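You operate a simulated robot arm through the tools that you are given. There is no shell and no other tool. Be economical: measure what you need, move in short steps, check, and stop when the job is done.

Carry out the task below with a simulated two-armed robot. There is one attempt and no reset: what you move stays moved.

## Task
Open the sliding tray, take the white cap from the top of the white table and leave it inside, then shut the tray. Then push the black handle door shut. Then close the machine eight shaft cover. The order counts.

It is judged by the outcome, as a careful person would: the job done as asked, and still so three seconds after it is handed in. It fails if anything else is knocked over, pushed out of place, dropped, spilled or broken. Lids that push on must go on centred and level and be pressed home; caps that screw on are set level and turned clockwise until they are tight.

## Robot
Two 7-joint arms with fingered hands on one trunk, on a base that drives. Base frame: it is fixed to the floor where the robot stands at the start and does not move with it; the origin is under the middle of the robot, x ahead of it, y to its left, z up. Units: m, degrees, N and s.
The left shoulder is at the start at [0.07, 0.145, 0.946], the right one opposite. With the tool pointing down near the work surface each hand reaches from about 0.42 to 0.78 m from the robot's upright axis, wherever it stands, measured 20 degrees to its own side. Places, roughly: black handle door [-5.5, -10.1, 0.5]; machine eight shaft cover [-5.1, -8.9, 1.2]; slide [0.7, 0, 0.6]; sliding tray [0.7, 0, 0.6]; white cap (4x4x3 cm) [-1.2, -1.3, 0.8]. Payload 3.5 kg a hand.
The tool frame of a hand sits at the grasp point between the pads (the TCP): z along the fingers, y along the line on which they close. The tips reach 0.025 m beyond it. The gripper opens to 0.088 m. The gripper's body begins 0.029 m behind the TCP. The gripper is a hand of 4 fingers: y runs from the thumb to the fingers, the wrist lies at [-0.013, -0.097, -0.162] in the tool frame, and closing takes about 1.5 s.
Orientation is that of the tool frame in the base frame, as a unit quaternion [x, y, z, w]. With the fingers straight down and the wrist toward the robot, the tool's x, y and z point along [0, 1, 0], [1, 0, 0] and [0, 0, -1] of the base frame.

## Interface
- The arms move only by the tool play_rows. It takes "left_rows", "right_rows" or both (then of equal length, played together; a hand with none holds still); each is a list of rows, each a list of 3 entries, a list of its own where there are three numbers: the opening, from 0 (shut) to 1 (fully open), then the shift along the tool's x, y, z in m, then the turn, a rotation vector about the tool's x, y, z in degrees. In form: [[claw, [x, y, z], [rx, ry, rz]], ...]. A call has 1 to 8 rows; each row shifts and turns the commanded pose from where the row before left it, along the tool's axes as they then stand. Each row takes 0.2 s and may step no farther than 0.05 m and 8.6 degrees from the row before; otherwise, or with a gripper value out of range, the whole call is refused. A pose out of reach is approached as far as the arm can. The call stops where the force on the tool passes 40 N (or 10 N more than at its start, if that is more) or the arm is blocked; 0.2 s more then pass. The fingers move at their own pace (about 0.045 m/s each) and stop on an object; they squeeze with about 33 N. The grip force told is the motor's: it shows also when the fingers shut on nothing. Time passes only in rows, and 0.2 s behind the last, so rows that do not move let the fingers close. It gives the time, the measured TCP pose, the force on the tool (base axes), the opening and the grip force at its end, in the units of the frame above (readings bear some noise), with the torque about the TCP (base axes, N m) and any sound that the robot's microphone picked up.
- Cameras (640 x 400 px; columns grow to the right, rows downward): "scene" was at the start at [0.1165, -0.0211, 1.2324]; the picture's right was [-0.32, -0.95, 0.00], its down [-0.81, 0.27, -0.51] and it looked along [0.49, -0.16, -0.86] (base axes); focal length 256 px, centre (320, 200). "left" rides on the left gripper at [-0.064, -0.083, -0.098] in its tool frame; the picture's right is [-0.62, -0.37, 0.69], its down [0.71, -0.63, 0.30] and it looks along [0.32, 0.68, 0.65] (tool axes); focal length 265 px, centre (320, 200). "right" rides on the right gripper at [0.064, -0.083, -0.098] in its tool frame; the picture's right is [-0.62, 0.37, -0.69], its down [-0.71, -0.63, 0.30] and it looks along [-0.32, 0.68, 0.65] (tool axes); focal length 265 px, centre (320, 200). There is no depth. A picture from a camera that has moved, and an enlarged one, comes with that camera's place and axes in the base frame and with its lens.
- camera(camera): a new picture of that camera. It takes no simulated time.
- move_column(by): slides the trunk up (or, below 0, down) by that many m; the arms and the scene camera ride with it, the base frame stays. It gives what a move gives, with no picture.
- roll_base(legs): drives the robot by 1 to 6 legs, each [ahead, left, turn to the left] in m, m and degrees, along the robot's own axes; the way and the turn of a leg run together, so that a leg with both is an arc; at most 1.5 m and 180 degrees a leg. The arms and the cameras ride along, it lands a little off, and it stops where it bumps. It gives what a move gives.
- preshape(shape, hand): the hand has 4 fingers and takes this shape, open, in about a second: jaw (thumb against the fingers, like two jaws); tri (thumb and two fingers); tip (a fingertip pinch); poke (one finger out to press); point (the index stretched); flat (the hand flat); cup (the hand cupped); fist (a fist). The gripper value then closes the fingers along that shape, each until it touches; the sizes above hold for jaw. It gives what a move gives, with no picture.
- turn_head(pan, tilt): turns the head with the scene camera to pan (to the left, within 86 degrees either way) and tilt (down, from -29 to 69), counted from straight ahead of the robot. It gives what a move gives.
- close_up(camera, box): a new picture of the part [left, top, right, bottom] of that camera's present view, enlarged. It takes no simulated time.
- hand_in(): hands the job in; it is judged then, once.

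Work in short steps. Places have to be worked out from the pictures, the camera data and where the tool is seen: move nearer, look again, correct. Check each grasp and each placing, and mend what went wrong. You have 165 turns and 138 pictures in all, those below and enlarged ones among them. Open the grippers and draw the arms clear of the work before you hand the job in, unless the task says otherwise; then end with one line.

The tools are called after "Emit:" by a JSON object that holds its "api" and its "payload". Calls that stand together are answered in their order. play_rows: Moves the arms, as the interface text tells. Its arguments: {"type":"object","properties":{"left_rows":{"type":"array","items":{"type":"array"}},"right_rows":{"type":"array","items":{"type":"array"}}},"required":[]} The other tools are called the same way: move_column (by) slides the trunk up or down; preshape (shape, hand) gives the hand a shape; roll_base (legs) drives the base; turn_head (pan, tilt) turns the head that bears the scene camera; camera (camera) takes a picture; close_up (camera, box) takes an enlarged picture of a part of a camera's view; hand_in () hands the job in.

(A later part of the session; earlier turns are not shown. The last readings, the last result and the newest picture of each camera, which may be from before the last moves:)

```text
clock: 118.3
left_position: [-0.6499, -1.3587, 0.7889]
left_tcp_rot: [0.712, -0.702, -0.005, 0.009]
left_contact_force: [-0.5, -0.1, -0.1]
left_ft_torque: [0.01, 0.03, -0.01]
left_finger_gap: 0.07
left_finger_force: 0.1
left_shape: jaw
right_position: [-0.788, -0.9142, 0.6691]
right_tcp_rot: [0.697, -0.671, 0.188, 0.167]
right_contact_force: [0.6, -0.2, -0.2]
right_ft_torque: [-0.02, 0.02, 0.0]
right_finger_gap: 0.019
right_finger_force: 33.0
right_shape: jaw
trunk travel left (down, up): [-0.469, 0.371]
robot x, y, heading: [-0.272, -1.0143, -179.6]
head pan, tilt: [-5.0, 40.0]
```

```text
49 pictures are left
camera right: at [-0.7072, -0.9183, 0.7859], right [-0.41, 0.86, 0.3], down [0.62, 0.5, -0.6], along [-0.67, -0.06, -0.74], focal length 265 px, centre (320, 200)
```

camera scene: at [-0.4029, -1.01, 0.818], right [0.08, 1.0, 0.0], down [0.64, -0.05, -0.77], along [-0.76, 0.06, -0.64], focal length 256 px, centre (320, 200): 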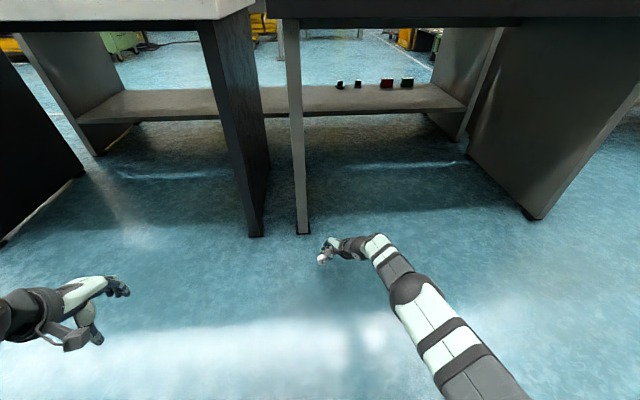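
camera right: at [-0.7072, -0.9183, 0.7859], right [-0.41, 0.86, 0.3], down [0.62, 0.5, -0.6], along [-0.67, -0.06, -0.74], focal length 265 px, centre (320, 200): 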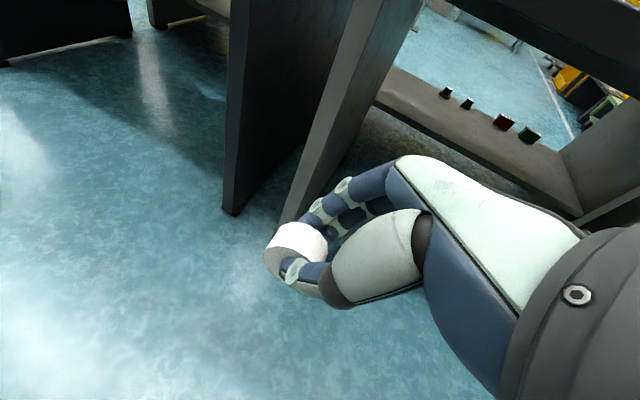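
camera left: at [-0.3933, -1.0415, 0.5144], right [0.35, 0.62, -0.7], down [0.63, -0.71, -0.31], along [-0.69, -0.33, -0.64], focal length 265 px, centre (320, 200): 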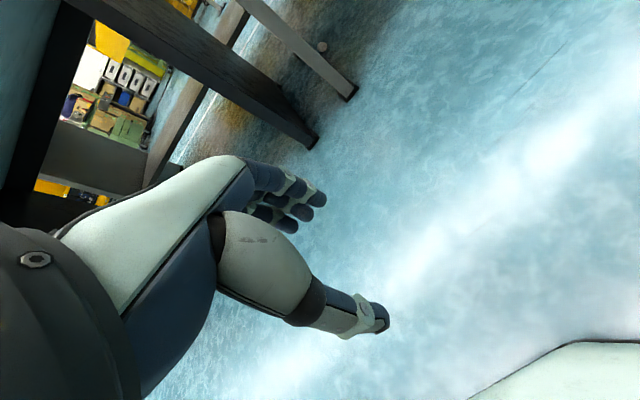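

Still held. I raise 8 cm more, then turn around in the corridor and strafe to the tray.

Emit:
{"api": "move_column", "payload": {"by": 0.08}}

Emit:
{"api": "roll_base", "payload": {"legs": [[0.1, 0, 0], [0, 0, -90], [0, 0, -90], [0, 0.6, 0], [0, 0.45, 0]]}}

Emit:
{"api": "turn_head", "payload": {"pan": 0, "tilt": 48}}

Emit:
{"api": "camera", "payload": {"camera": "scene"}}

Emit:
{"api": "camera", "payload": {"camera": "right"}}

```text
clock: 119.5
left_position: [-0.6499, -1.3582, 0.8685]
left_tcp_rot: [0.712, -0.702, -0.005, 0.007]
left_contact_force: [-0.1, -0.1, 0.4]
left_ft_torque: [0.0, 0.01, 0.0]
left_finger_gap: 0.0705
left_finger_force: 0.0
left_shape: jaw
right_position: [-0.7891, -0.9142, 0.7481]
right_tcp_rot: [0.697, -0.672, 0.188, 0.165]
right_contact_force: [-0.3, 0.3, 0.1]
right_ft_torque: [0.04, 0.0, 0.02]
right_finger_gap: 0.0189
right_finger_force: 32.2
right_shape: jaw
trunk travel left (down, up): [-0.549, 0.291]
robot x, y, heading: [-0.2716, -1.0177, -179.6]
head pan, tilt: [-5.0, 40.0]
```

```text
clock: 133.7
left_position: [0.0044, 0.3888, 0.8678]
left_tcp_rot: [0.699, 0.715, 0.006, 0.005]
left_contact_force: [0.1, 1.1, -0.7]
left_ft_torque: [-0.01, -0.03, 0.01]
left_finger_gap: 0.0703
left_finger_force: 0.1
left_shape: jaw
right_position: [0.1461, -0.0555, 0.7467]
right_tcp_rot: [0.67, 0.699, 0.166, -0.188]
right_contact_force: [0.0, -1.2, -0.4]
right_ft_torque: [0.03, -0.01, 0.01]
right_finger_gap: 0.0186
right_finger_force: 32.5
right_shape: jaw
trunk travel left (down, up): [-0.549, 0.291]
robot x, y, heading: [-0.3727, 0.0448, 0.7]
head pan, tilt: [-5.0, 40.0]
```

```text
clock: 134.4
left_position: [0.0033, 0.3869, 0.8682]
left_tcp_rot: [0.699, 0.715, 0.006, 0.005]
left_contact_force: [0.6, -0.5, -0.2]
left_ft_torque: [-0.01, 0.0, 0.0]
left_finger_gap: 0.0702
left_finger_force: 0.0
left_shape: jaw
right_position: [0.1471, -0.057, 0.7494]
right_tcp_rot: [0.67, 0.699, 0.165, -0.188]
right_contact_force: [0.3, -0.6, -0.3]
right_ft_torque: [-0.04, 0.01, 0.0]
right_finger_gap: 0.0187
right_finger_force: 33.0
right_shape: jaw
trunk travel left (down, up): [-0.549, 0.291]
robot x, y, heading: [-0.3727, 0.0437, 0.8]
head pan, tilt: [0.0, 48.0]
```

```text
48 pictures are left
camera scene: at [-0.2421, 0.0452, 1.2866], right [0.01, -1.0, 0.0], down [-0.74, -0.01, -0.67], along [0.67, 0.01, -0.74], focal length 256 px, centre (320, 200)
```

scene: 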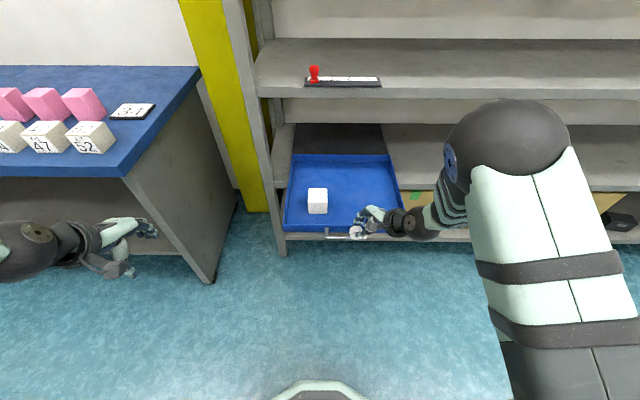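

```text
47 pictures are left
camera right: at [0.0647, -0.0508, 0.8652], right [0.42, -0.86, 0.3], down [-0.62, -0.51, -0.6], along [0.67, 0.07, -0.74], focal length 265 px, centre (320, 200)
```

right: 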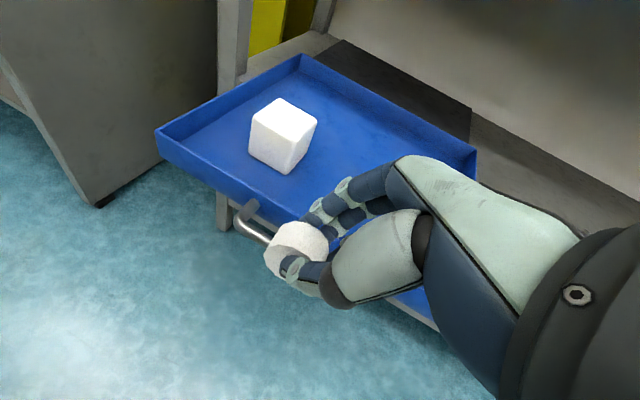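

The cap is still held and the tray lies ahead, with room on its right side (y≈−0.11). I drive 0.15 m nearer and bring the hand over that spot.

Emit:
{"api": "roll_base", "payload": {"legs": [[0.15, 0, 0]]}}

Emit:
{"api": "play_rows", "payload": {"right_rows": [[0.14, [-0.0204, 0.018, 0.004], [0, 0, 0]], [0.14, [-0.0204, 0.018, 0.009], [0, 0, 0]], [0.14, [-0.0204, 0.018, 0.009], [0, 0, 0]], [0.14, [-0.0204, 0.019, 0.009], [0, 0, 0]], [0.14, [0, 0, 0], [0, 0, 0]]]}}

Emit:
{"api": "camera", "payload": {"camera": "scene"}}

Emit:
{"api": "camera", "payload": {"camera": "right"}}

```text
clock: 135.8
left_position: [0.1541, 0.3912, 0.867]
left_tcp_rot: [0.7, 0.714, 0.006, 0.005]
left_contact_force: [0.1, -0.5, 0.6]
left_ft_torque: [0.0, -0.01, 0.0]
left_finger_gap: 0.0702
left_finger_force: 0.0
left_shape: jaw
right_position: [0.2978, -0.0531, 0.7476]
right_tcp_rot: [0.67, 0.699, 0.165, -0.188]
right_contact_force: [-0.7, -1.2, -0.6]
right_ft_torque: [-0.03, 0.04, -0.02]
right_finger_gap: 0.019
right_finger_force: 33.5
right_shape: jaw
trunk travel left (down, up): [-0.549, 0.291]
robot x, y, heading: [-0.224, 0.0435, 0.7]
head pan, tilt: [0.0, 48.0]
```

```text
clock: 136.9
left_position: [0.1537, 0.3907, 0.8685]
left_tcp_rot: [0.699, 0.715, 0.007, 0.006]
left_contact_force: [-0.2, 0.0, 0.8]
left_ft_torque: [0.03, 0.02, -0.01]
left_finger_gap: 0.0703
left_finger_force: 0.1
left_shape: jaw
right_position: [0.3716, -0.1067, 0.6788]
right_tcp_rot: [0.67, 0.699, 0.166, -0.188]
right_contact_force: [-0.9, 0.8, 0.0]
right_ft_torque: [-0.01, 0.01, 0.0]
right_finger_gap: 0.0186
right_finger_force: 33.2
right_shape: jaw
trunk travel left (down, up): [-0.549, 0.291]
robot x, y, heading: [-0.2241, 0.0446, 0.7]
head pan, tilt: [0.0, 48.0]
```

```text
46 pictures are left
camera scene: at [-0.093, 0.0479, 1.2866], right [0.01, -1.0, 0.0], down [-0.74, -0.01, -0.67], along [0.67, 0.01, -0.74], focal length 256 px, centre (320, 200)
```

scene: 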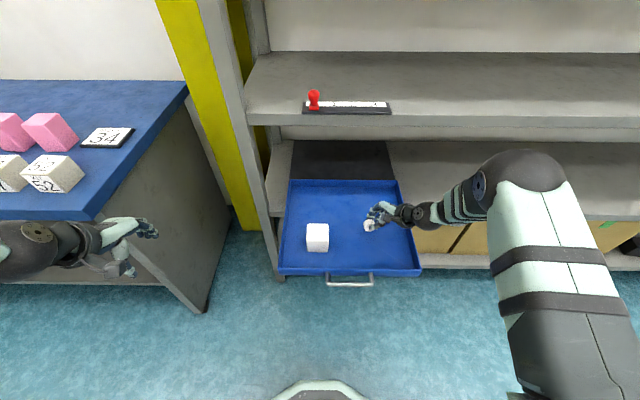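

```text
45 pictures are left
camera right: at [0.289, -0.1016, 0.7964], right [0.42, -0.86, 0.3], down [-0.62, -0.51, -0.6], along [0.67, 0.07, -0.74], focal length 265 px, centre (320, 200)
```

right: 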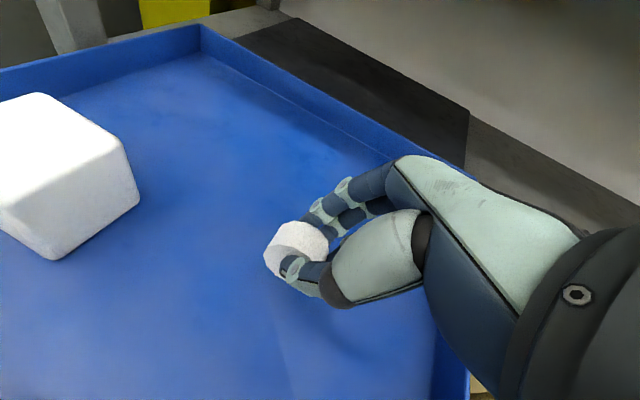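

The cap is above the tray's free right side. I lower straight down in 1 cm steps.

Emit:
{"api": "play_rows", "payload": {"right_rows": [[0.14, [-0.005, 0, 0.0087], [0, 0, 0]], [0.14, [-0.005, 0, 0.0087], [0, 0, 0]], [0.14, [-0.005, 0, 0.0087], [0, 0, 0]], [0.14, [-0.003, 0, 0.005], [0, 0, 0]], [0.14, [0, 0, 0], [0, 0, 0]]]}}

Emit:
{"api": "close_up", "payload": {"camera": "right", "box": [180, 140, 440, 360]}}

```text
clock: 138.2
left_position: [0.1546, 0.3904, 0.8682]
left_tcp_rot: [0.7, 0.714, 0.006, 0.005]
left_contact_force: [0.2, 0.2, -0.6]
left_ft_torque: [-0.02, -0.02, 0.02]
left_finger_gap: 0.0701
left_finger_force: 0.1
left_shape: jaw
right_position: [0.3697, -0.1076, 0.6452]
right_tcp_rot: [0.669, 0.699, 0.165, -0.188]
right_contact_force: [0.3, -0.1, -0.6]
right_ft_torque: [0.01, -0.01, -0.01]
right_finger_gap: 0.0184
right_finger_force: 32.7
right_shape: jaw
trunk travel left (down, up): [-0.549, 0.291]
robot x, y, heading: [-0.223, 0.0447, 0.9]
head pan, tilt: [0.0, 48.0]
```

```text
1.82 times, centred on (310, 250) of right
camera zoom: at [0.2874, -0.103, 0.7619], right [0.42, -0.86, 0.3], down [-0.62, -0.51, -0.6], along [0.67, 0.07, -0.74], focal length 483 px, centre (338, 109)
```

zoom: 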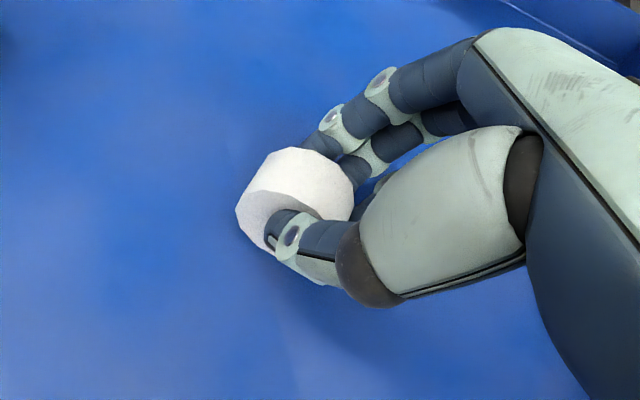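

No contact yet; I lower further in small steps until the tray floor is felt.

Emit:
{"api": "play_rows", "payload": {"right_rows": [[0.14, [-0.0025, 0, 0.0044], [0, 0, 0]], [0.14, [-0.0025, 0, 0.0044], [0, 0, 0]], [0.14, [-0.0025, 0, 0.0044], [0, 0, 0]], [0.14, [0, 0, 0], [0, 0, 0]]]}}

```text
clock: 139.2
left_position: [0.149, 0.3905, 0.8691]
left_tcp_rot: [0.7, 0.714, 0.008, 0.006]
left_contact_force: [0.1, -0.4, -0.1]
left_ft_torque: [-0.02, -0.01, 0.0]
left_finger_gap: 0.0705
left_finger_force: 0.0
left_shape: jaw
right_position: [0.3694, -0.1077, 0.6366]
right_tcp_rot: [0.669, 0.699, 0.172, -0.183]
right_contact_force: [-0.1, -6.1, 37.8]
right_ft_torque: [0.28, -0.2, 0.1]
right_finger_gap: 0.0213
right_finger_force: 32.6
right_shape: jaw
trunk travel left (down, up): [-0.549, 0.291]
robot x, y, heading: [-0.2251, 0.0445, 0.5]
head pan, tilt: [0.0, 48.0]
```

The cap is on the floor of the tray (38 N). I ease up 4 mm, then open slowly and withdraw.

Emit:
{"api": "play_rows", "payload": {"right_rows": [[0.14, [0.0025, 0, -0.0045], [0, 0, 0]], [0.3, [0, 0, 0], [0, 0, 0]], [0.5, [0, 0, 0], [0, 0, 0]], [0.8, [0, 0, 0], [0, 0, 0]], [0.9, [0, 0, 0], [0, 0, 0]], [0.9, [0, 0, 0], [0, 0, 0]]]}}

Emit:
{"api": "close_up", "payload": {"camera": "right", "box": [180, 140, 440, 360]}}

```text
clock: 140.6
left_position: [0.1532, 0.3899, 0.8689]
left_tcp_rot: [0.699, 0.715, 0.007, 0.005]
left_contact_force: [0.8, 0.1, 0.6]
left_ft_torque: [0.04, -0.04, 0.01]
left_finger_gap: 0.0703
left_finger_force: 0.1
left_shape: jaw
right_position: [0.3682, -0.1087, 0.6323]
right_tcp_rot: [0.669, 0.7, 0.165, -0.189]
right_contact_force: [0.4, -1.3, 3.6]
right_ft_torque: [-0.08, -0.24, 0.01]
right_finger_gap: 0.0791
right_finger_force: 0.0
right_shape: jaw
trunk travel left (down, up): [-0.549, 0.291]
robot x, y, heading: [-0.2244, 0.0425, 0.9]
head pan, tilt: [0.0, 48.0]
```

```text
1.82 times, centred on (310, 250) of right
camera zoom: at [0.2869, -0.1023, 0.7509], right [0.42, -0.86, 0.3], down [-0.62, -0.51, -0.6], along [0.67, 0.07, -0.74], focal length 483 px, centre (338, 109)
```

zoom: 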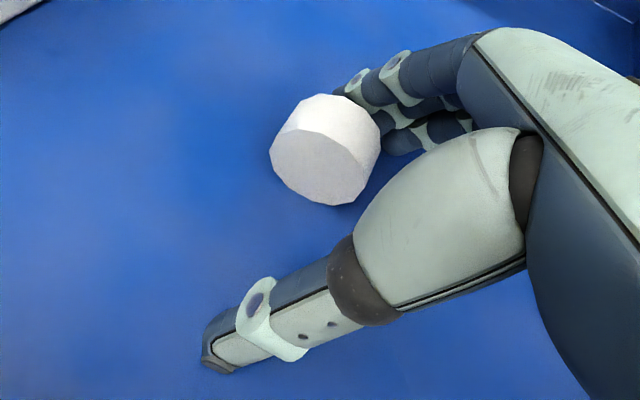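

The cap is released. I withdraw the hand along its axis, out of the tray.

Emit:
{"api": "play_rows", "payload": {"right_rows": [[0.9, [0, -0.004, -0.015], [0, 0, 0]], [0.9, [0, -0.004, -0.025], [0, 0, 0]], [0.9, [0.01, 0, -0.035], [0, 0, 0]], [0.9, [0.02, 0, -0.035], [0, 0, 0]], [0.9, [0.02, -0.02, -0.035], [0, 0, 0]], [0.9, [0.01, -0.04, -0.02], [0, 0, 0]], [0.9, [0, -0.045, 0], [0, 0, 0]], [0.9, [0, -0.045, 0], [0, 0, 0]]]}}

Emit:
{"api": "camera", "payload": {"camera": "scene"}}

Emit:
{"api": "camera", "payload": {"camera": "right"}}

```text
clock: 142.3
left_position: [0.1526, 0.3905, 0.8684]
left_tcp_rot: [0.7, 0.714, 0.007, 0.005]
left_contact_force: [-0.5, -1.2, 0.5]
left_ft_torque: [0.0, -0.01, -0.01]
left_finger_gap: 0.0704
left_finger_force: 0.0
left_shape: jaw
right_position: [0.2145, -0.1433, 0.8105]
right_tcp_rot: [0.669, 0.7, 0.166, -0.187]
right_contact_force: [0.2, -0.3, 0.8]
right_ft_torque: [0.04, 0.0, -0.01]
right_finger_gap: 0.079
right_finger_force: 0.1
right_shape: jaw
trunk travel left (down, up): [-0.549, 0.291]
robot x, y, heading: [-0.2242, 0.0424, 0.8]
head pan, tilt: [0.0, 48.0]
```

```text
42 pictures are left
camera scene: at [-0.0941, 0.0467, 1.2867], right [0.01, -1.0, 0.0], down [-0.74, -0.01, -0.67], along [0.67, 0.01, -0.74], focal length 256 px, centre (320, 200)
```

scene: 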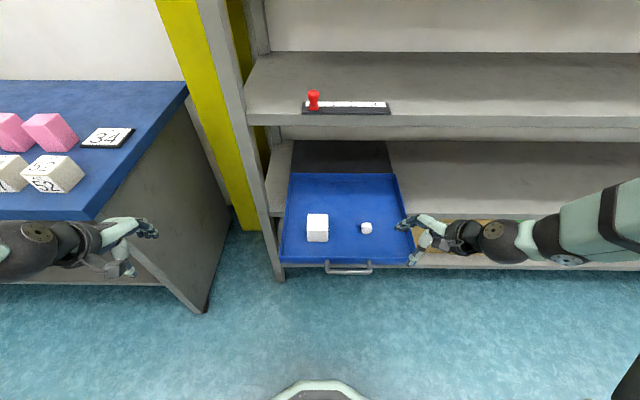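

```text
41 pictures are left
camera right: at [0.1333, -0.138, 0.9288], right [0.42, -0.86, 0.3], down [-0.62, -0.51, -0.6], along [0.67, 0.07, -0.74], focal length 265 px, centre (320, 200)
```

right: 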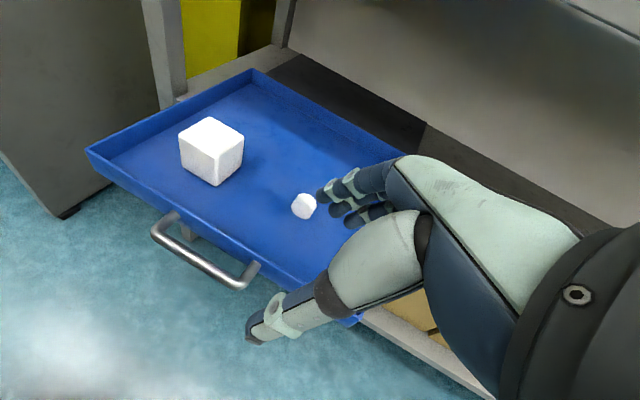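

The cap rests in the tray next to the white block. To shut it I'll push the handle bar (now x≈0.26) with the closed left hand; first I move the right arm aside and bring the left hand across.

Emit:
{"api": "play_rows", "payload": {"right_rows": [[0.9, [-0.03, -0.01, -0.017], [0, 0, 0]], [0.9, [-0.03, -0.01, -0.017], [0, 0, 0]], [0.9, [-0.03, -0.01, -0.017], [0, 0, 0]], [0.9, [-0.03, 0, -0.017], [0, 0, 0]], [0.9, [-0.03, 0, -0.017], [0, 0, 0]], [0.9, [-0.02, 0, -0.01], [0, -7.5, 0]], [0.9, [0, 0, 0], [0, -7.5, 0]], [0.9, [0, 0, 0], [0, -7.5, 0]]], "left_rows": [[0, [0, 0, 0], [0, 0, 0]], [0, [0, 0, 0], [0, 0, 0]], [0, [-0.03, 0.01, 0], [0, 0, 0]], [0, [-0.04, 0.01, 0], [0, 0, 0]], [0, [-0.045, 0.01, 0], [0, 0, 0]], [0, [-0.045, 0.01, 0], [0, 0, 0]], [0, [-0.045, 0.01, 0], [0, 0, 0]], [0, [-0.045, 0, 0], [0, 0, 0]]]}}

Emit:
{"api": "play_rows", "payload": {"left_rows": [[0, [-0.045, 0, 0], [0, 0, 0]], [0, [-0.045, 0, 0], [0, 0, 0]], [0, [-0.045, 0, 0], [0, 0, 0]], [0, [-0.03, 0, 0.02], [0, 0, 0]], [0, [0, 0, 0.04], [0, 0, 0]], [0, [0, 0, 0.04], [0, 0, 0]], [0, [0, 0, 0], [0, 0, 0]]]}}

Emit:
{"api": "camera", "payload": {"camera": "scene"}}

Emit:
{"api": "camera", "payload": {"camera": "left"}}

```text
clock: 144.2
left_position: [0.2093, 0.1391, 0.8679]
left_tcp_rot: [0.7, 0.714, 0.007, 0.004]
left_contact_force: [-0.4, 0.3, 1.5]
left_ft_torque: [0.0, -0.01, -0.01]
left_finger_gap: 0.0
left_finger_force: 33.1
left_shape: jaw
right_position: [0.1974, -0.3398, 0.8115]
right_tcp_rot: [0.689, 0.723, 0.032, -0.047]
right_contact_force: [0.0, -0.5, 0.4]
right_ft_torque: [0.05, -0.02, 0.02]
right_finger_gap: 0.0791
right_finger_force: 0.1
right_shape: jaw
trunk travel left (down, up): [-0.549, 0.291]
robot x, y, heading: [-0.2253, 0.0463, 0.6]
head pan, tilt: [0.0, 48.0]
```

```text
clock: 145.8
left_position: [0.2281, -0.0167, 0.7862]
left_tcp_rot: [0.68, 0.732, -0.014, 0.025]
left_contact_force: [-0.6, 1.1, -0.1]
left_ft_torque: [0.03, 0.0, 0.01]
left_finger_gap: 0.0002
left_finger_force: 32.9
left_shape: jaw
right_position: [0.1971, -0.3389, 0.8108]
right_tcp_rot: [0.688, 0.723, 0.032, -0.047]
right_contact_force: [0.3, 0.0, 0.2]
right_ft_torque: [-0.02, -0.02, 0.01]
right_finger_gap: 0.0793
right_finger_force: 0.0
right_shape: jaw
trunk travel left (down, up): [-0.549, 0.291]
robot x, y, heading: [-0.2212, 0.0477, 0.8]
head pan, tilt: [0.0, 48.0]
```

```text
40 pictures are left
camera scene: at [-0.094, 0.0473, 1.2867], right [0.01, -1.0, 0.0], down [-0.74, -0.01, -0.67], along [0.67, 0.01, -0.74], focal length 256 px, centre (320, 200)
```

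scene: 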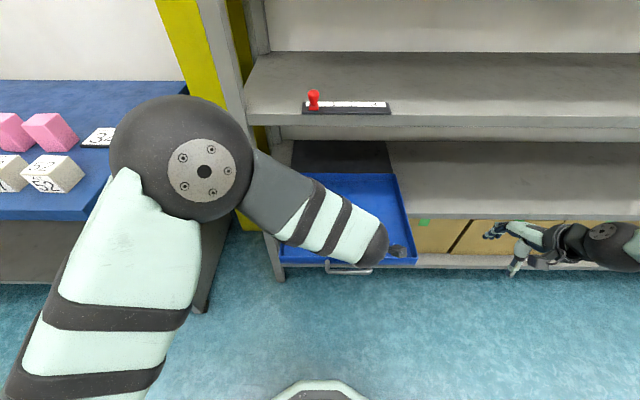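

```text
39 pictures are left
camera left: at [0.1478, -0.0819, 0.885], right [-0.31, -0.68, -0.66], down [-0.67, 0.65, -0.35], along [0.67, 0.34, -0.66], focal length 265 px, centre (320, 200)
```

left: 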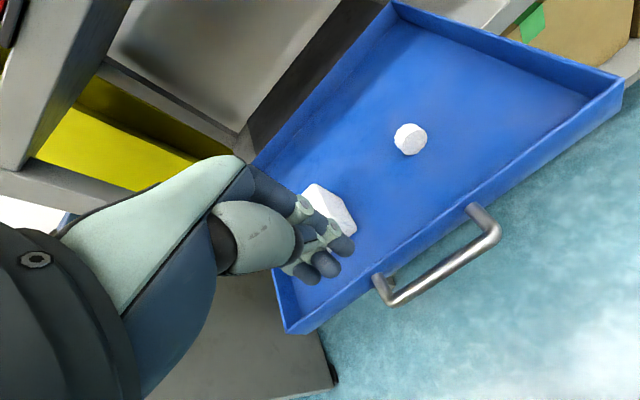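

The bar is at x≈0.25. I back the base 6 cm, lower the closed hand in front of the bar, then push.

Emit:
{"api": "roll_base", "payload": {"legs": [[-0.06, 0, 0]]}}

Emit:
{"api": "play_rows", "payload": {"left_rows": [[0, [-0.005, 0, 0.04], [0, 0, 0]], [0, [-0.005, 0, 0.04], [0, 0, 0]], [0, [-0.004, 0, 0.04], [0, 0, 0]], [0, [0, 0, 0.04], [0, 0, 0]], [0, [0, 0, 0.015], [0, 0, 0]], [0, [0, 0, 0], [0, 0, 0]]]}}

Emit:
{"api": "camera", "payload": {"camera": "left"}}

```text
clock: 146.7
left_position: [0.169, -0.0151, 0.7816]
left_tcp_rot: [0.679, 0.734, -0.013, 0.021]
left_contact_force: [-0.4, -0.5, 0.2]
left_ft_torque: [0.01, 0.0, 0.01]
left_finger_gap: 0.0002
left_finger_force: 32.8
left_shape: jaw
right_position: [0.1363, -0.3401, 0.8106]
right_tcp_rot: [0.689, 0.723, 0.033, -0.048]
right_contact_force: [-0.5, 0.4, -0.5]
right_ft_torque: [-0.04, -0.02, -0.01]
right_finger_gap: 0.079
right_finger_force: 0.0
right_shape: jaw
trunk travel left (down, up): [-0.549, 0.291]
robot x, y, heading: [-0.2859, 0.0413, 0.8]
head pan, tilt: [0.0, 48.0]
```

```text
clock: 148.1
left_position: [0.1742, -0.0336, 0.6079]
left_tcp_rot: [0.679, 0.733, -0.013, 0.022]
left_contact_force: [-0.8, -0.5, -0.2]
left_ft_torque: [0.0, 0.0, 0.0]
left_finger_gap: 0.0002
left_finger_force: 32.9
left_shape: jaw
right_position: [0.1363, -0.3401, 0.8118]
right_tcp_rot: [0.689, 0.722, 0.031, -0.049]
right_contact_force: [0.0, 0.2, -0.1]
right_ft_torque: [0.05, 0.01, 0.01]
right_finger_gap: 0.0791
right_finger_force: 0.0
right_shape: jaw
trunk travel left (down, up): [-0.549, 0.291]
robot x, y, heading: [-0.2853, 0.0433, 0.8]
head pan, tilt: [0.0, 48.0]
```

```text
38 pictures are left
camera left: at [0.0941, -0.1006, 0.7079], right [-0.31, -0.68, -0.67], down [-0.68, 0.65, -0.34], along [0.67, 0.34, -0.66], focal length 265 px, centre (320, 200)
```

left: 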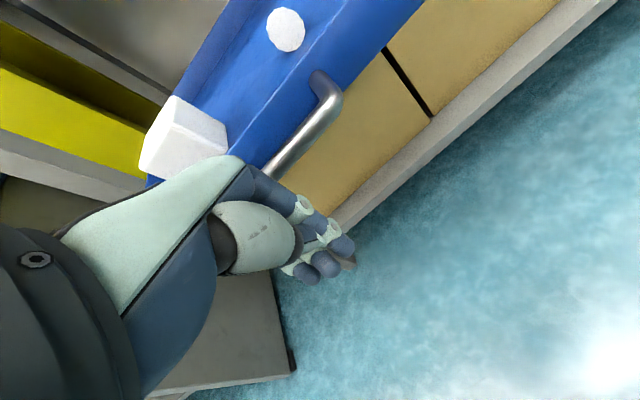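

The fingers stand in front of the bar. I push forward.

Emit:
{"api": "play_rows", "payload": {"left_rows": [[0, [-0.002, 0.025, 0], [0, 0, 0]], [0, [-0.002, 0.025, 0], [0, 0, 0]], [0, [-0.002, 0.025, 0], [0, 0, 0]], [0, [-0.002, 0.025, 0], [0, 0, 0]], [0, [-0.002, 0.025, 0], [0, 0, 0]], [0, [-0.002, 0.025, 0], [0, 0, 0]], [0, [-0.002, 0.025, 0], [0, 0, 0]], [0, [-0.002, 0.025, 0], [0, 0, 0]]]}}

Emit:
{"api": "camera", "payload": {"camera": "scene"}}

```text
clock: 149.9
left_position: [0.3318, -0.0369, 0.6094]
left_tcp_rot: [0.678, 0.734, -0.013, 0.02]
left_contact_force: [0.6, -0.5, 0.2]
left_ft_torque: [0.0, 0.02, -0.01]
left_finger_gap: 0.0
left_finger_force: 32.7
left_shape: jaw
left hand out of reach, approached as far as the arm can: row 7, 8
right_position: [0.1369, -0.34, 0.811]
right_tcp_rot: [0.689, 0.723, 0.032, -0.048]
right_contact_force: [0.7, 1.4, -0.3]
right_ft_torque: [0.03, 0.02, 0.01]
right_finger_gap: 0.0791
right_finger_force: 0.1
right_shape: jaw
trunk travel left (down, up): [-0.549, 0.291]
robot x, y, heading: [-0.284, 0.0452, 0.9]
head pan, tilt: [0.0, 48.0]
```

```text
37 pictures are left
camera scene: at [-0.1523, 0.0463, 1.2865], right [0.01, -1.0, 0.0], down [-0.74, -0.01, -0.67], along [0.67, 0.01, -0.74], focal length 256 px, centre (320, 200)
```

scene: 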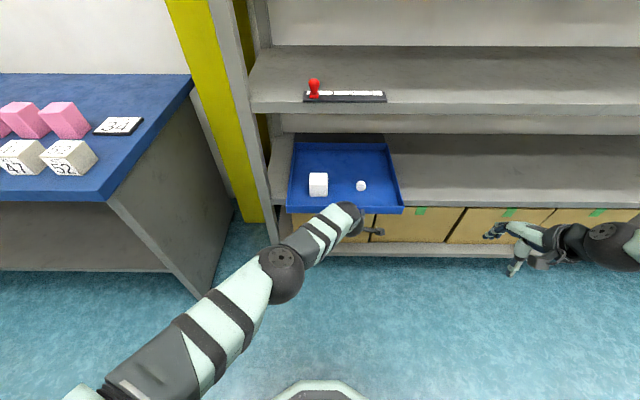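

The tray slides in. The arm is at its reach, so I finish the push by driving the base forward slowly.

Emit:
{"api": "roll_base", "payload": {"legs": [[0.1, 0, 0], [0.06, 0, 0]]}}

Emit:
{"api": "camera", "payload": {"camera": "scene"}}

```text
clock: 151.6
left_position: [0.4557, -0.0356, 0.6177]
left_tcp_rot: [0.681, 0.732, -0.01, 0.018]
left_contact_force: [-25.1, 4.8, 23.5]
left_ft_torque: [0.25, -0.57, 0.37]
left_finger_gap: 0.0001
left_finger_force: 33.2
left_shape: jaw
right_position: [0.2634, -0.335, 0.8148]
right_tcp_rot: [0.688, 0.723, 0.033, -0.047]
right_contact_force: [-0.1, 0.2, -0.2]
right_ft_torque: [-0.03, 0.01, 0.01]
right_finger_gap: 0.0792
right_finger_force: 0.0
right_shape: jaw
trunk travel left (down, up): [-0.549, 0.291]
robot x, y, heading: [-0.1545, 0.0447, 0.7]
head pan, tilt: [0.0, 48.0]
stopped in leg 2: the force on the tool passed its limit at 77 N (the readings are from after the stop); the commanded pose is now the measured one
```

```text
36 pictures are left
camera scene: at [-0.0299, 0.051, 1.2874], right [0.02, -1.0, 0.0], down [-0.74, -0.01, -0.67], along [0.67, 0.01, -0.74], focal length 256 px, centre (320, 200)
```

scene: 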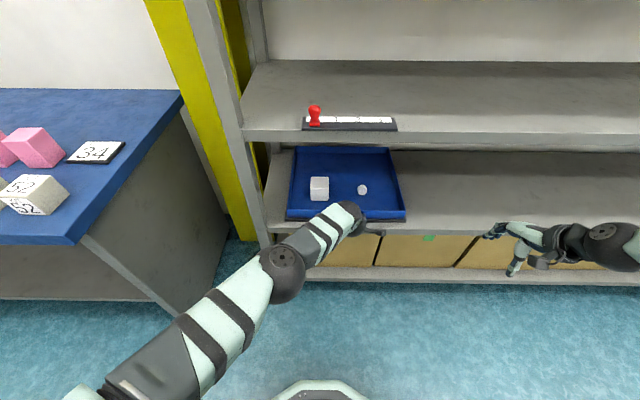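

Resistance reached at TCP x 0.456. I draw the hand back and check whether the bar is back at its original x≈0.4925.

Emit:
{"api": "play_rows", "payload": {"left_rows": [[0, [0, -0.03, 0], [0, 0, 0]], [0, [0, -0.03, 0], [0, 0, 0]], [0, [0, -0.02, -0.04], [0, 0, 0]], [0, [0, -0.02, -0.045], [0, 0, 0]], [0, [0.03, -0.02, -0.035], [0, 0, 0]], [0, [0.045, 0, -0.02], [0, 0, 0]], [0, [0.045, 0, 0], [0, 0, 0]], [0, [0.045, 0, 0], [0, 0, 0]]]}}

Emit:
{"api": "close_up", "payload": {"camera": "scene", "box": [240, 120, 480, 270]}}

```text
refused: row 5 steps farther than a row can; nothing moved
```

```text
2.67 times, centred on (360, 195) of scene
camera zoom: at [-0.0299, 0.051, 1.2874], right [0.02, -1.0, 0.0], down [-0.74, -0.01, -0.67], along [0.67, 0.01, -0.74], focal length 683 px, centre (213, 213)
```

zoom: 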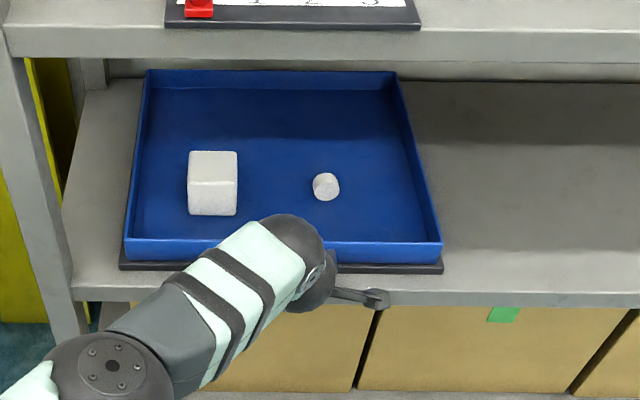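

The tray looks flush over its black base as at the start. I retract the hand with legal steps and measure.

Emit:
{"api": "play_rows", "payload": {"left_rows": [[0, [0, -0.03, 0], [0, 0, 0]], [0, [0, -0.03, 0], [0, 0, 0]], [0, [0, -0.02, -0.04], [0, 0, 0]], [0, [0, -0.015, -0.045], [0, 0, 0]], [0, [0.025, 0, -0.04], [0, 0, 0]], [0, [0.045, 0, -0.02], [0, 0, 0]], [0, [0.045, 0, 0], [0, 0, 0]], [0, [0.045, 0, 0], [0, 0, 0]]]}}

Emit:
{"api": "close_up", "payload": {"camera": "scene", "box": [240, 120, 480, 270]}}

```text
clock: 153.4
left_position: [0.3561, 0.125, 0.7481]
left_tcp_rot: [0.68, 0.733, -0.012, 0.016]
left_contact_force: [-0.4, 0.0, 0.3]
left_ft_torque: [-0.05, 0.0, 0.04]
left_finger_gap: 0.0001
left_finger_force: 32.7
left_shape: jaw
right_position: [0.2679, -0.3366, 0.8115]
right_tcp_rot: [0.689, 0.723, 0.031, -0.047]
right_contact_force: [-0.1, 0.4, 0.3]
right_ft_torque: [-0.02, -0.01, 0.02]
right_finger_gap: 0.0793
right_finger_force: 0.2
right_shape: jaw
trunk travel left (down, up): [-0.549, 0.291]
robot x, y, heading: [-0.1503, 0.048, 0.7]
head pan, tilt: [0.0, 48.0]
```

```text
2.67 times, centred on (360, 195) of scene
camera zoom: at [-0.022, 0.05, 1.2866], right [0.01, -1.0, 0.0], down [-0.74, -0.01, -0.67], along [0.67, 0.01, -0.74], focal length 683 px, centre (213, 213)
```

zoom: 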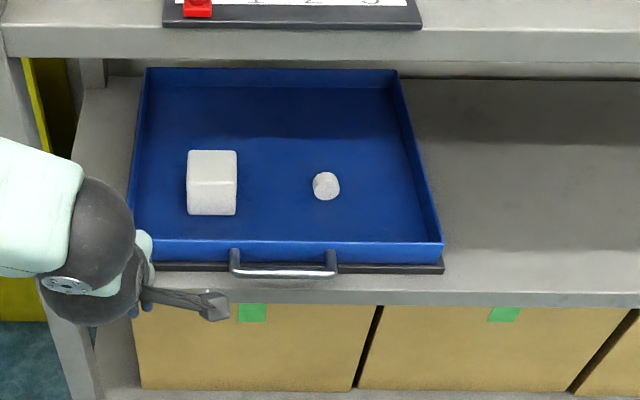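

The bar is back at x≈0.50: the tray is shut with the cap inside. Now I leave for the black handle door: back off, turn right and drive down the corridor, then look around.

Emit:
{"api": "roll_base", "payload": {"legs": [[-0.2, 0, 0], [0, 0, -91], [1.4, 0, 0], [1.4, 0, 0]]}}

Emit:
{"api": "turn_head", "payload": {"pan": 0, "tilt": 10}}

Emit:
{"api": "camera", "payload": {"camera": "scene"}}

Emit:
{"api": "turn_head", "payload": {"pan": -60, "tilt": 10}}

Emit:
{"api": "camera", "payload": {"camera": "scene"}}

```text
clock: 171.9
left_position: [-0.2438, -3.2559, 0.7483]
left_tcp_rot: [0.999, 0.035, -0.019, 0.002]
left_contact_force: [-0.7, -0.1, -0.2]
left_ft_torque: [0.0, -0.03, -0.05]
left_finger_gap: 0.0
left_finger_force: 32.4
left_shape: jaw
right_position: [-0.7027, -3.1656, 0.8118]
right_tcp_rot: [0.998, 0.022, 0.056, -0.011]
right_contact_force: [-0.1, 0.1, -0.1]
right_ft_torque: [0.02, -0.02, -0.04]
right_finger_gap: 0.0793
right_finger_force: 0.0
right_shape: jaw
trunk travel left (down, up): [-0.549, 0.291]
robot x, y, heading: [-0.3182, -2.7464, -89.6]
head pan, tilt: [0.0, 48.0]
```

```text
clock: 173.0
left_position: [-0.2437, -3.255, 0.7484]
left_tcp_rot: [0.999, 0.035, -0.019, 0.003]
left_contact_force: [-0.5, -0.2, -0.4]
left_ft_torque: [0.0, 0.01, -0.01]
left_finger_gap: 0.0
left_finger_force: 32.7
left_shape: jaw
right_position: [-0.7056, -3.1656, 0.8108]
right_tcp_rot: [0.998, 0.022, 0.056, -0.012]
right_contact_force: [-0.6, 0.2, 0.1]
right_ft_torque: [0.01, 0.05, -0.01]
right_finger_gap: 0.079
right_finger_force: 0.1
right_shape: jaw
trunk travel left (down, up): [-0.549, 0.291]
robot x, y, heading: [-0.3184, -2.7482, -89.3]
head pan, tilt: [0.0, 10.0]
```

```text
33 pictures are left
camera scene: at [-0.3148, -2.8888, 1.3456], right [-1.0, -0.01, 0.0], down [0.0, 0.17, -0.98], along [0.01, -0.98, -0.17], focal length 256 px, centre (320, 200)
```

scene: 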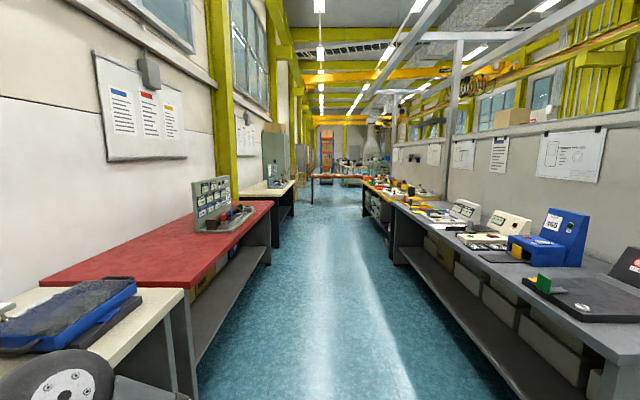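

```text
clock: 174.3
left_position: [-0.2426, -3.2557, 0.7483]
left_tcp_rot: [0.999, 0.036, -0.019, 0.002]
left_contact_force: [-0.3, 0.5, -0.1]
left_ft_torque: [0.02, -0.01, -0.01]
left_finger_gap: 0.0
left_finger_force: 32.9
left_shape: jaw
right_position: [-0.7048, -3.1642, 0.8109]
right_tcp_rot: [0.998, 0.022, 0.057, -0.012]
right_contact_force: [0.2, -0.4, 0.3]
right_ft_torque: [0.01, 0.02, -0.01]
right_finger_gap: 0.0793
right_finger_force: 0.1
right_shape: jaw
trunk travel left (down, up): [-0.549, 0.291]
robot x, y, heading: [-0.3198, -2.747, -89.4]
head pan, tilt: [-60.0, 10.0]
```

```text
32 pictures are left
camera scene: at [-0.3957, -2.8432, 1.3457], right [-0.51, 0.86, 0.0], down [0.15, 0.09, -0.98], along [-0.85, -0.5, -0.17], focal length 256 px, centre (320, 200)
```

scene: 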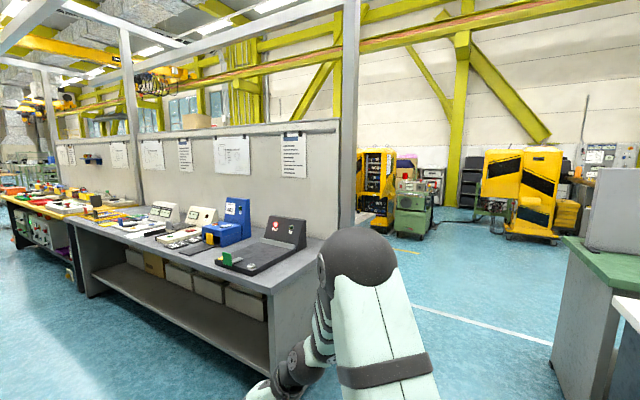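

A passage toward −x opens right here between the white table (y>−2.5) and the bench (y<−3.45). I stretch the arms forward to make the robot narrower and raise the trunk so hands and elbows clear the bench tops.

Emit:
{"api": "play_rows", "payload": {"right_rows": [[0.5, [0.03, 0.03, 0], [0, -6.5, 0]], [0.5, [0.03, 0.03, 0], [0, 0, 0]], [0.5, [0.03, 0.03, 0], [0, 0, 0]], [0.5, [0.03, 0.03, 0], [0, 0, 0]], [0.5, [0.03, 0.03, 0], [0, 0, 0]], [0.5, [0.03, 0.03, 0], [0, 0, 0]]], "left_rows": [[0, [0.01, 0.02, -0.02], [0, 0, 0]], [0, [0.02, 0.02, -0.02], [0, 0, 0]], [0, [0.02, 0.02, -0.02], [0, 0, 0]], [0, [0.02, 0.02, 0], [0, 0, 0]], [0, [0.01, 0.01, 0], [0, 0, 0]], [0, [0, 0.01, 0], [0, 0, 0]]]}}

Emit:
{"api": "move_column", "payload": {"by": 0.25}}

Emit:
{"api": "roll_base", "payload": {"legs": [[0.17, 0, 0], [0, 0, -90.5]]}}

Emit:
{"api": "turn_head", "payload": {"pan": 0, "tilt": 25}}

Emit:
{"api": "camera", "payload": {"camera": "scene"}}

```text
clock: 175.7
left_position: [-0.1539, -3.3492, 0.8043]
left_tcp_rot: [0.999, 0.036, -0.02, 0.002]
left_contact_force: [0.3, 0.0, 0.1]
left_ft_torque: [0.0, 0.0, 0.02]
left_finger_gap: 0.0
left_finger_force: 32.9
left_shape: jaw
right_position: [-0.514, -3.337, 0.8086]
right_tcp_rot: [1.0, 0.021, 0.0, -0.012]
right_contact_force: [0.5, 0.1, -0.4]
right_ft_torque: [0.03, 0.01, 0.0]
right_finger_gap: 0.0445
right_finger_force: 0.0
right_shape: jaw
trunk travel left (down, up): [-0.549, 0.291]
robot x, y, heading: [-0.3175, -2.7461, -89.5]
head pan, tilt: [-60.0, 10.0]
```

```text
clock: 178.2
left_position: [-0.1542, -3.3492, 1.0554]
left_tcp_rot: [0.999, 0.035, -0.018, 0.002]
left_contact_force: [-0.5, 0.6, 0.0]
left_ft_torque: [0.0, 0.01, -0.02]
left_finger_gap: 0.0
left_finger_force: 32.7
left_shape: jaw
right_position: [-0.5162, -3.3367, 1.0596]
right_tcp_rot: [1.0, 0.023, -0.001, -0.011]
right_contact_force: [-0.2, 0.0, -0.5]
right_ft_torque: [-0.01, -0.02, 0.0]
right_finger_gap: 0.0445
right_finger_force: 0.0
right_shape: jaw
trunk travel left (down, up): [-0.799, 0.041]
robot x, y, heading: [-0.3196, -2.7485, -89.4]
head pan, tilt: [-60.0, 10.0]
```

```text
clock: 183.5
left_position: [-0.9204, -3.0744, 1.0561]
left_tcp_rot: [0.729, -0.685, -0.015, -0.012]
left_contact_force: [-0.4, -0.5, 0.2]
left_ft_torque: [0.03, 0.01, -0.01]
left_finger_gap: 0.0002
left_finger_force: 32.8
left_shape: jaw
right_position: [-0.9067, -2.7134, 1.0604]
right_tcp_rot: [0.721, -0.693, 0.008, -0.007]
right_contact_force: [-0.3, 0.1, 0.0]
right_ft_torque: [-0.01, 0.02, 0.01]
right_finger_gap: 0.0446
right_finger_force: 0.0
right_shape: jaw
trunk travel left (down, up): [-0.799, 0.041]
robot x, y, heading: [-0.3178, -2.9158, -179.8]
head pan, tilt: [-60.0, 10.0]
```

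```text
clock: 184.8
left_position: [-0.9199, -3.0753, 1.0561]
left_tcp_rot: [0.729, -0.684, -0.016, -0.012]
left_contact_force: [-0.1, 0.1, 0.8]
left_ft_torque: [-0.02, 0.01, 0.0]
left_finger_gap: 0.0
left_finger_force: 33.0
left_shape: jaw
right_position: [-0.9053, -2.7125, 1.0593]
right_tcp_rot: [0.72, -0.694, 0.007, -0.007]
right_contact_force: [-0.8, 0.2, 0.0]
right_ft_torque: [0.01, 0.05, -0.01]
right_finger_gap: 0.0447
right_finger_force: 0.1
right_shape: jaw
trunk travel left (down, up): [-0.799, 0.041]
robot x, y, heading: [-0.3159, -2.9123, -179.8]
head pan, tilt: [0.0, 25.0]
```

```text
31 pictures are left
camera scene: at [-0.4567, -2.9139, 1.5713], right [0.0, 1.0, 0.0], down [0.42, 0.0, -0.91], along [-0.91, 0.0, -0.42], focal length 256 px, centre (320, 200)
```

scene: 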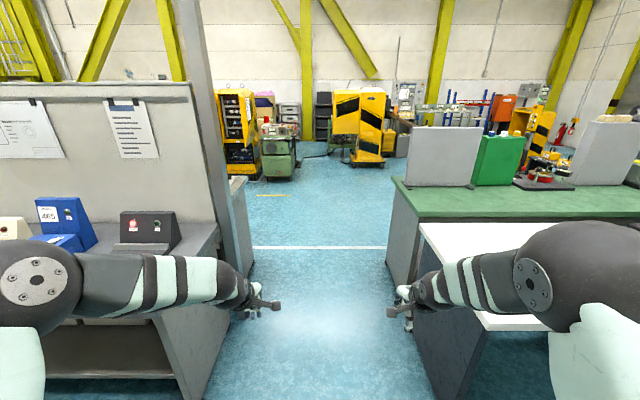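

Centred passage between y≈−3.5 and −2.3; elbows are wide on the left, so I shift 8 cm right, drive through, and look down the hall.

Emit:
{"api": "roll_base", "payload": {"legs": [[0, -0.08, 0], [1.4, 0, 0], [1.4, 0, 0]]}}

Emit:
{"api": "turn_head", "payload": {"pan": 60, "tilt": 12}}

Emit:
{"api": "camera", "payload": {"camera": "scene"}}

```text
clock: 199.1
left_position: [-3.7255, -2.9458, 1.057]
left_tcp_rot: [0.729, -0.685, -0.016, -0.01]
left_contact_force: [0.2, 0.1, -0.7]
left_ft_torque: [0.02, 0.0, -0.02]
left_finger_gap: 0.0
left_finger_force: 32.9
left_shape: jaw
right_position: [-3.7116, -2.5854, 1.0598]
right_tcp_rot: [0.72, -0.694, 0.007, -0.007]
right_contact_force: [-0.1, -0.1, 0.2]
right_ft_torque: [0.04, -0.03, -0.02]
right_finger_gap: 0.0444
right_finger_force: 0.0
right_shape: jaw
trunk travel left (down, up): [-0.799, 0.041]
robot x, y, heading: [-3.1202, -2.7871, -180.0]
head pan, tilt: [0.0, 25.0]
```

```text
clock: 200.4
left_position: [-3.7256, -2.9475, 1.0566]
left_tcp_rot: [0.729, -0.685, -0.014, -0.012]
left_contact_force: [-0.3, -0.5, -0.2]
left_ft_torque: [0.02, -0.01, -0.01]
left_finger_gap: 0.0
left_finger_force: 33.4
left_shape: jaw
right_position: [-3.7121, -2.5852, 1.0594]
right_tcp_rot: [0.72, -0.694, 0.007, -0.007]
right_contact_force: [-0.7, -1.0, 0.7]
right_ft_torque: [-0.05, -0.04, -0.01]
right_finger_gap: 0.0442
right_finger_force: 0.0
right_shape: jaw
trunk travel left (down, up): [-0.799, 0.041]
robot x, y, heading: [-3.1226, -2.7869, -180.2]
head pan, tilt: [60.0, 12.0]
```

```text
30 pictures are left
camera scene: at [-3.2171, -2.868, 1.5924], right [-0.87, 0.5, 0.0], down [0.1, 0.18, -0.98], along [-0.49, -0.85, -0.21], focal length 256 px, centre (320, 200)
```

scene: 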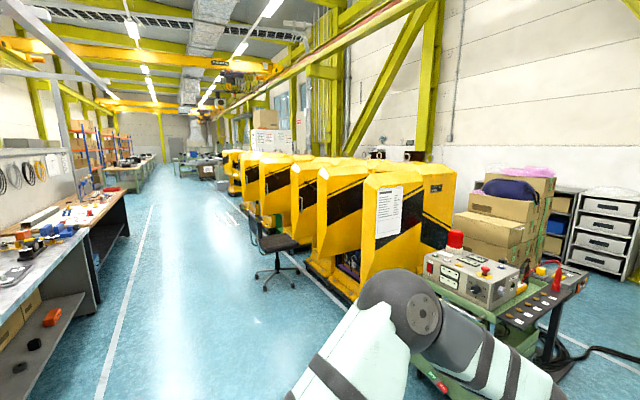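

A row of yellow machines stands along x≈−5 with a free aisle at x≈−3.2. I turn left and drive down the aisle to about y=−8.

Emit:
{"api": "roll_base", "payload": {"legs": [[0.08, 0, 0], [0, 0, 90], [1.5, 0, 0], [1.5, 0, 0], [1.5, 0, 0], [0.9, 0, 0]]}}

Emit:
{"api": "turn_head", "payload": {"pan": -55, "tilt": 20}}

Emit:
{"api": "camera", "payload": {"camera": "scene"}}

```text
clock: 230.8
left_position: [-3.0886, -8.8132, 1.0559]
left_tcp_rot: [1.0, 0.016, -0.019, 0.002]
left_contact_force: [0.3, 0.5, 0.5]
left_ft_torque: [-0.01, -0.03, 0.0]
left_finger_gap: 0.0
left_finger_force: 33.2
left_shape: jaw
right_position: [-3.4506, -8.7896, 1.0592]
right_tcp_rot: [1.0, 0.003, 0.001, -0.01]
right_contact_force: [0.2, 0.2, 0.0]
right_ft_torque: [-0.01, 0.0, 0.0]
right_finger_gap: 0.0445
right_finger_force: 0.0
right_shape: jaw
trunk travel left (down, up): [-0.799, 0.041]
robot x, y, heading: [-3.2297, -8.209, -91.6]
head pan, tilt: [60.0, 12.0]
```

```text
clock: 232.7
left_position: [-3.0899, -8.8158, 1.0564]
left_tcp_rot: [1.0, 0.017, -0.019, 0.002]
left_contact_force: [-0.2, 0.0, -0.5]
left_ft_torque: [0.0, 0.02, 0.0]
left_finger_gap: 0.0
left_finger_force: 32.7
left_shape: jaw
right_position: [-3.4509, -8.7897, 1.0602]
right_tcp_rot: [1.0, 0.004, 0.001, -0.011]
right_contact_force: [0.7, -1.1, -0.1]
right_ft_torque: [0.02, 0.02, -0.02]
right_finger_gap: 0.0446
right_finger_force: 0.0
right_shape: jaw
trunk travel left (down, up): [-0.799, 0.041]
robot x, y, heading: [-3.2327, -8.2088, -91.9]
head pan, tilt: [-55.0, 20.0]
```

```text
29 pictures are left
camera scene: at [-3.3078, -8.3077, 1.5794], right [-0.55, 0.83, 0.0], down [0.29, 0.19, -0.94], along [-0.78, -0.52, -0.34], focal length 256 px, centre (320, 200)
```

scene: 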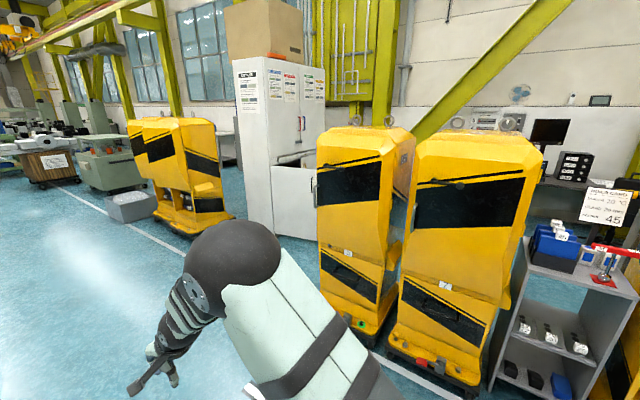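

The white cabinet at (−5.5, −10.1) has its lower door ajar with a black handle; the yellow machine at about (−5.1, −8.9) is machine eight. I enlarge both.

Emit:
{"api": "close_up", "payload": {"camera": "scene", "box": [230, 110, 350, 250]}}

Emit:
{"api": "close_up", "payload": {"camera": "scene", "box": [310, 110, 470, 260]}}

```text
2.86 times, centred on (290, 180) of scene
camera zoom: at [-3.3078, -8.3077, 1.5794], right [-0.55, 0.83, 0.0], down [0.29, 0.19, -0.94], along [-0.78, -0.52, -0.34], focal length 731 px, centre (406, 257)
```

zoom: 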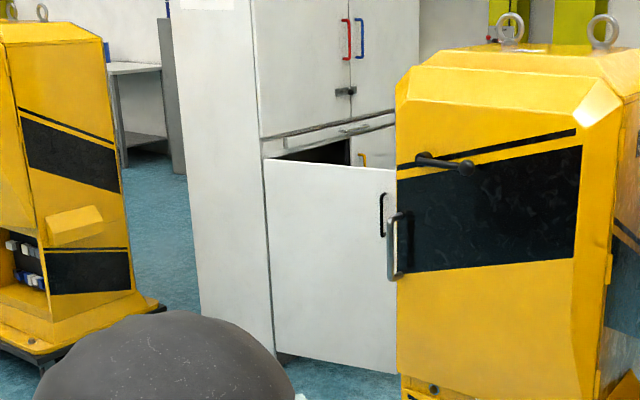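

```text
2.67 times, centred on (390, 185) of scene
camera zoom: at [-3.3078, -8.3077, 1.5794], right [-0.55, 0.83, 0.0], down [0.29, 0.19, -0.94], along [-0.78, -0.52, -0.34], focal length 683 px, centre (133, 240)
```

zoom: 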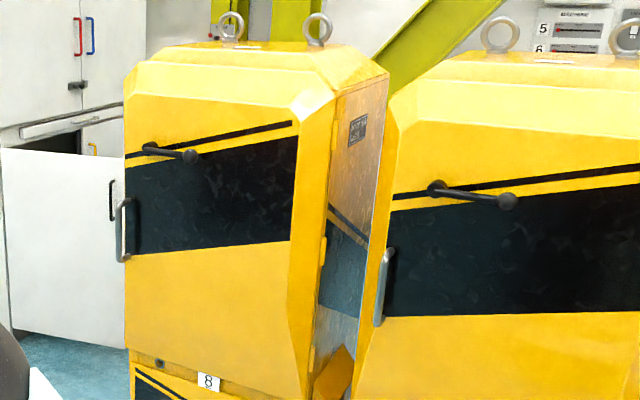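

Machine 8 carries its label; the cabinet's lower door stands about 90° open in the plane x≈−5.55, hinged near (−5.51, −10.51). I check the aisle straight ahead before driving on.

Emit:
{"api": "turn_head", "payload": {"pan": -10, "tilt": 25}}

Emit:
{"api": "camera", "payload": {"camera": "scene"}}

```text
clock: 233.8
left_position: [-3.0894, -8.8157, 1.0563]
left_tcp_rot: [1.0, 0.016, -0.019, 0.003]
left_contact_force: [0.7, -0.6, 0.6]
left_ft_torque: [0.03, 0.02, 0.0]
left_finger_gap: 0.0
left_finger_force: 32.9
left_shape: jaw
right_position: [-3.4498, -8.7901, 1.0588]
right_tcp_rot: [1.0, 0.003, 0.0, -0.011]
right_contact_force: [0.9, -0.3, -0.5]
right_ft_torque: [0.01, 0.01, -0.03]
right_finger_gap: 0.0446
right_finger_force: 0.0
right_shape: jaw
trunk travel left (down, up): [-0.799, 0.041]
robot x, y, heading: [-3.2285, -8.2046, -91.9]
head pan, tilt: [-10.0, 25.0]
```

```text
26 pictures are left
camera scene: at [-3.2488, -8.3466, 1.5713], right [-0.98, 0.2, 0.0], down [0.09, 0.41, -0.91], along [-0.18, -0.89, -0.42], focal length 256 px, centre (320, 200)
```

scene: 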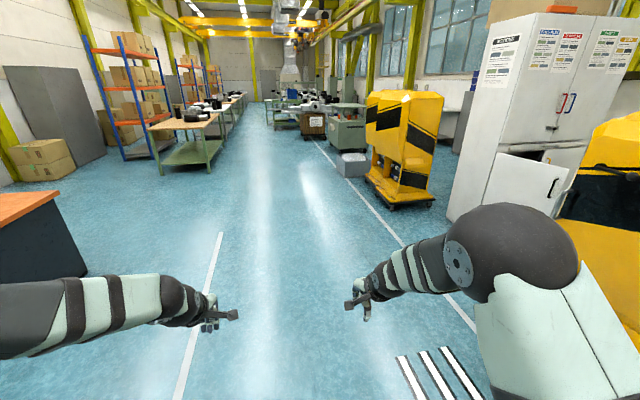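

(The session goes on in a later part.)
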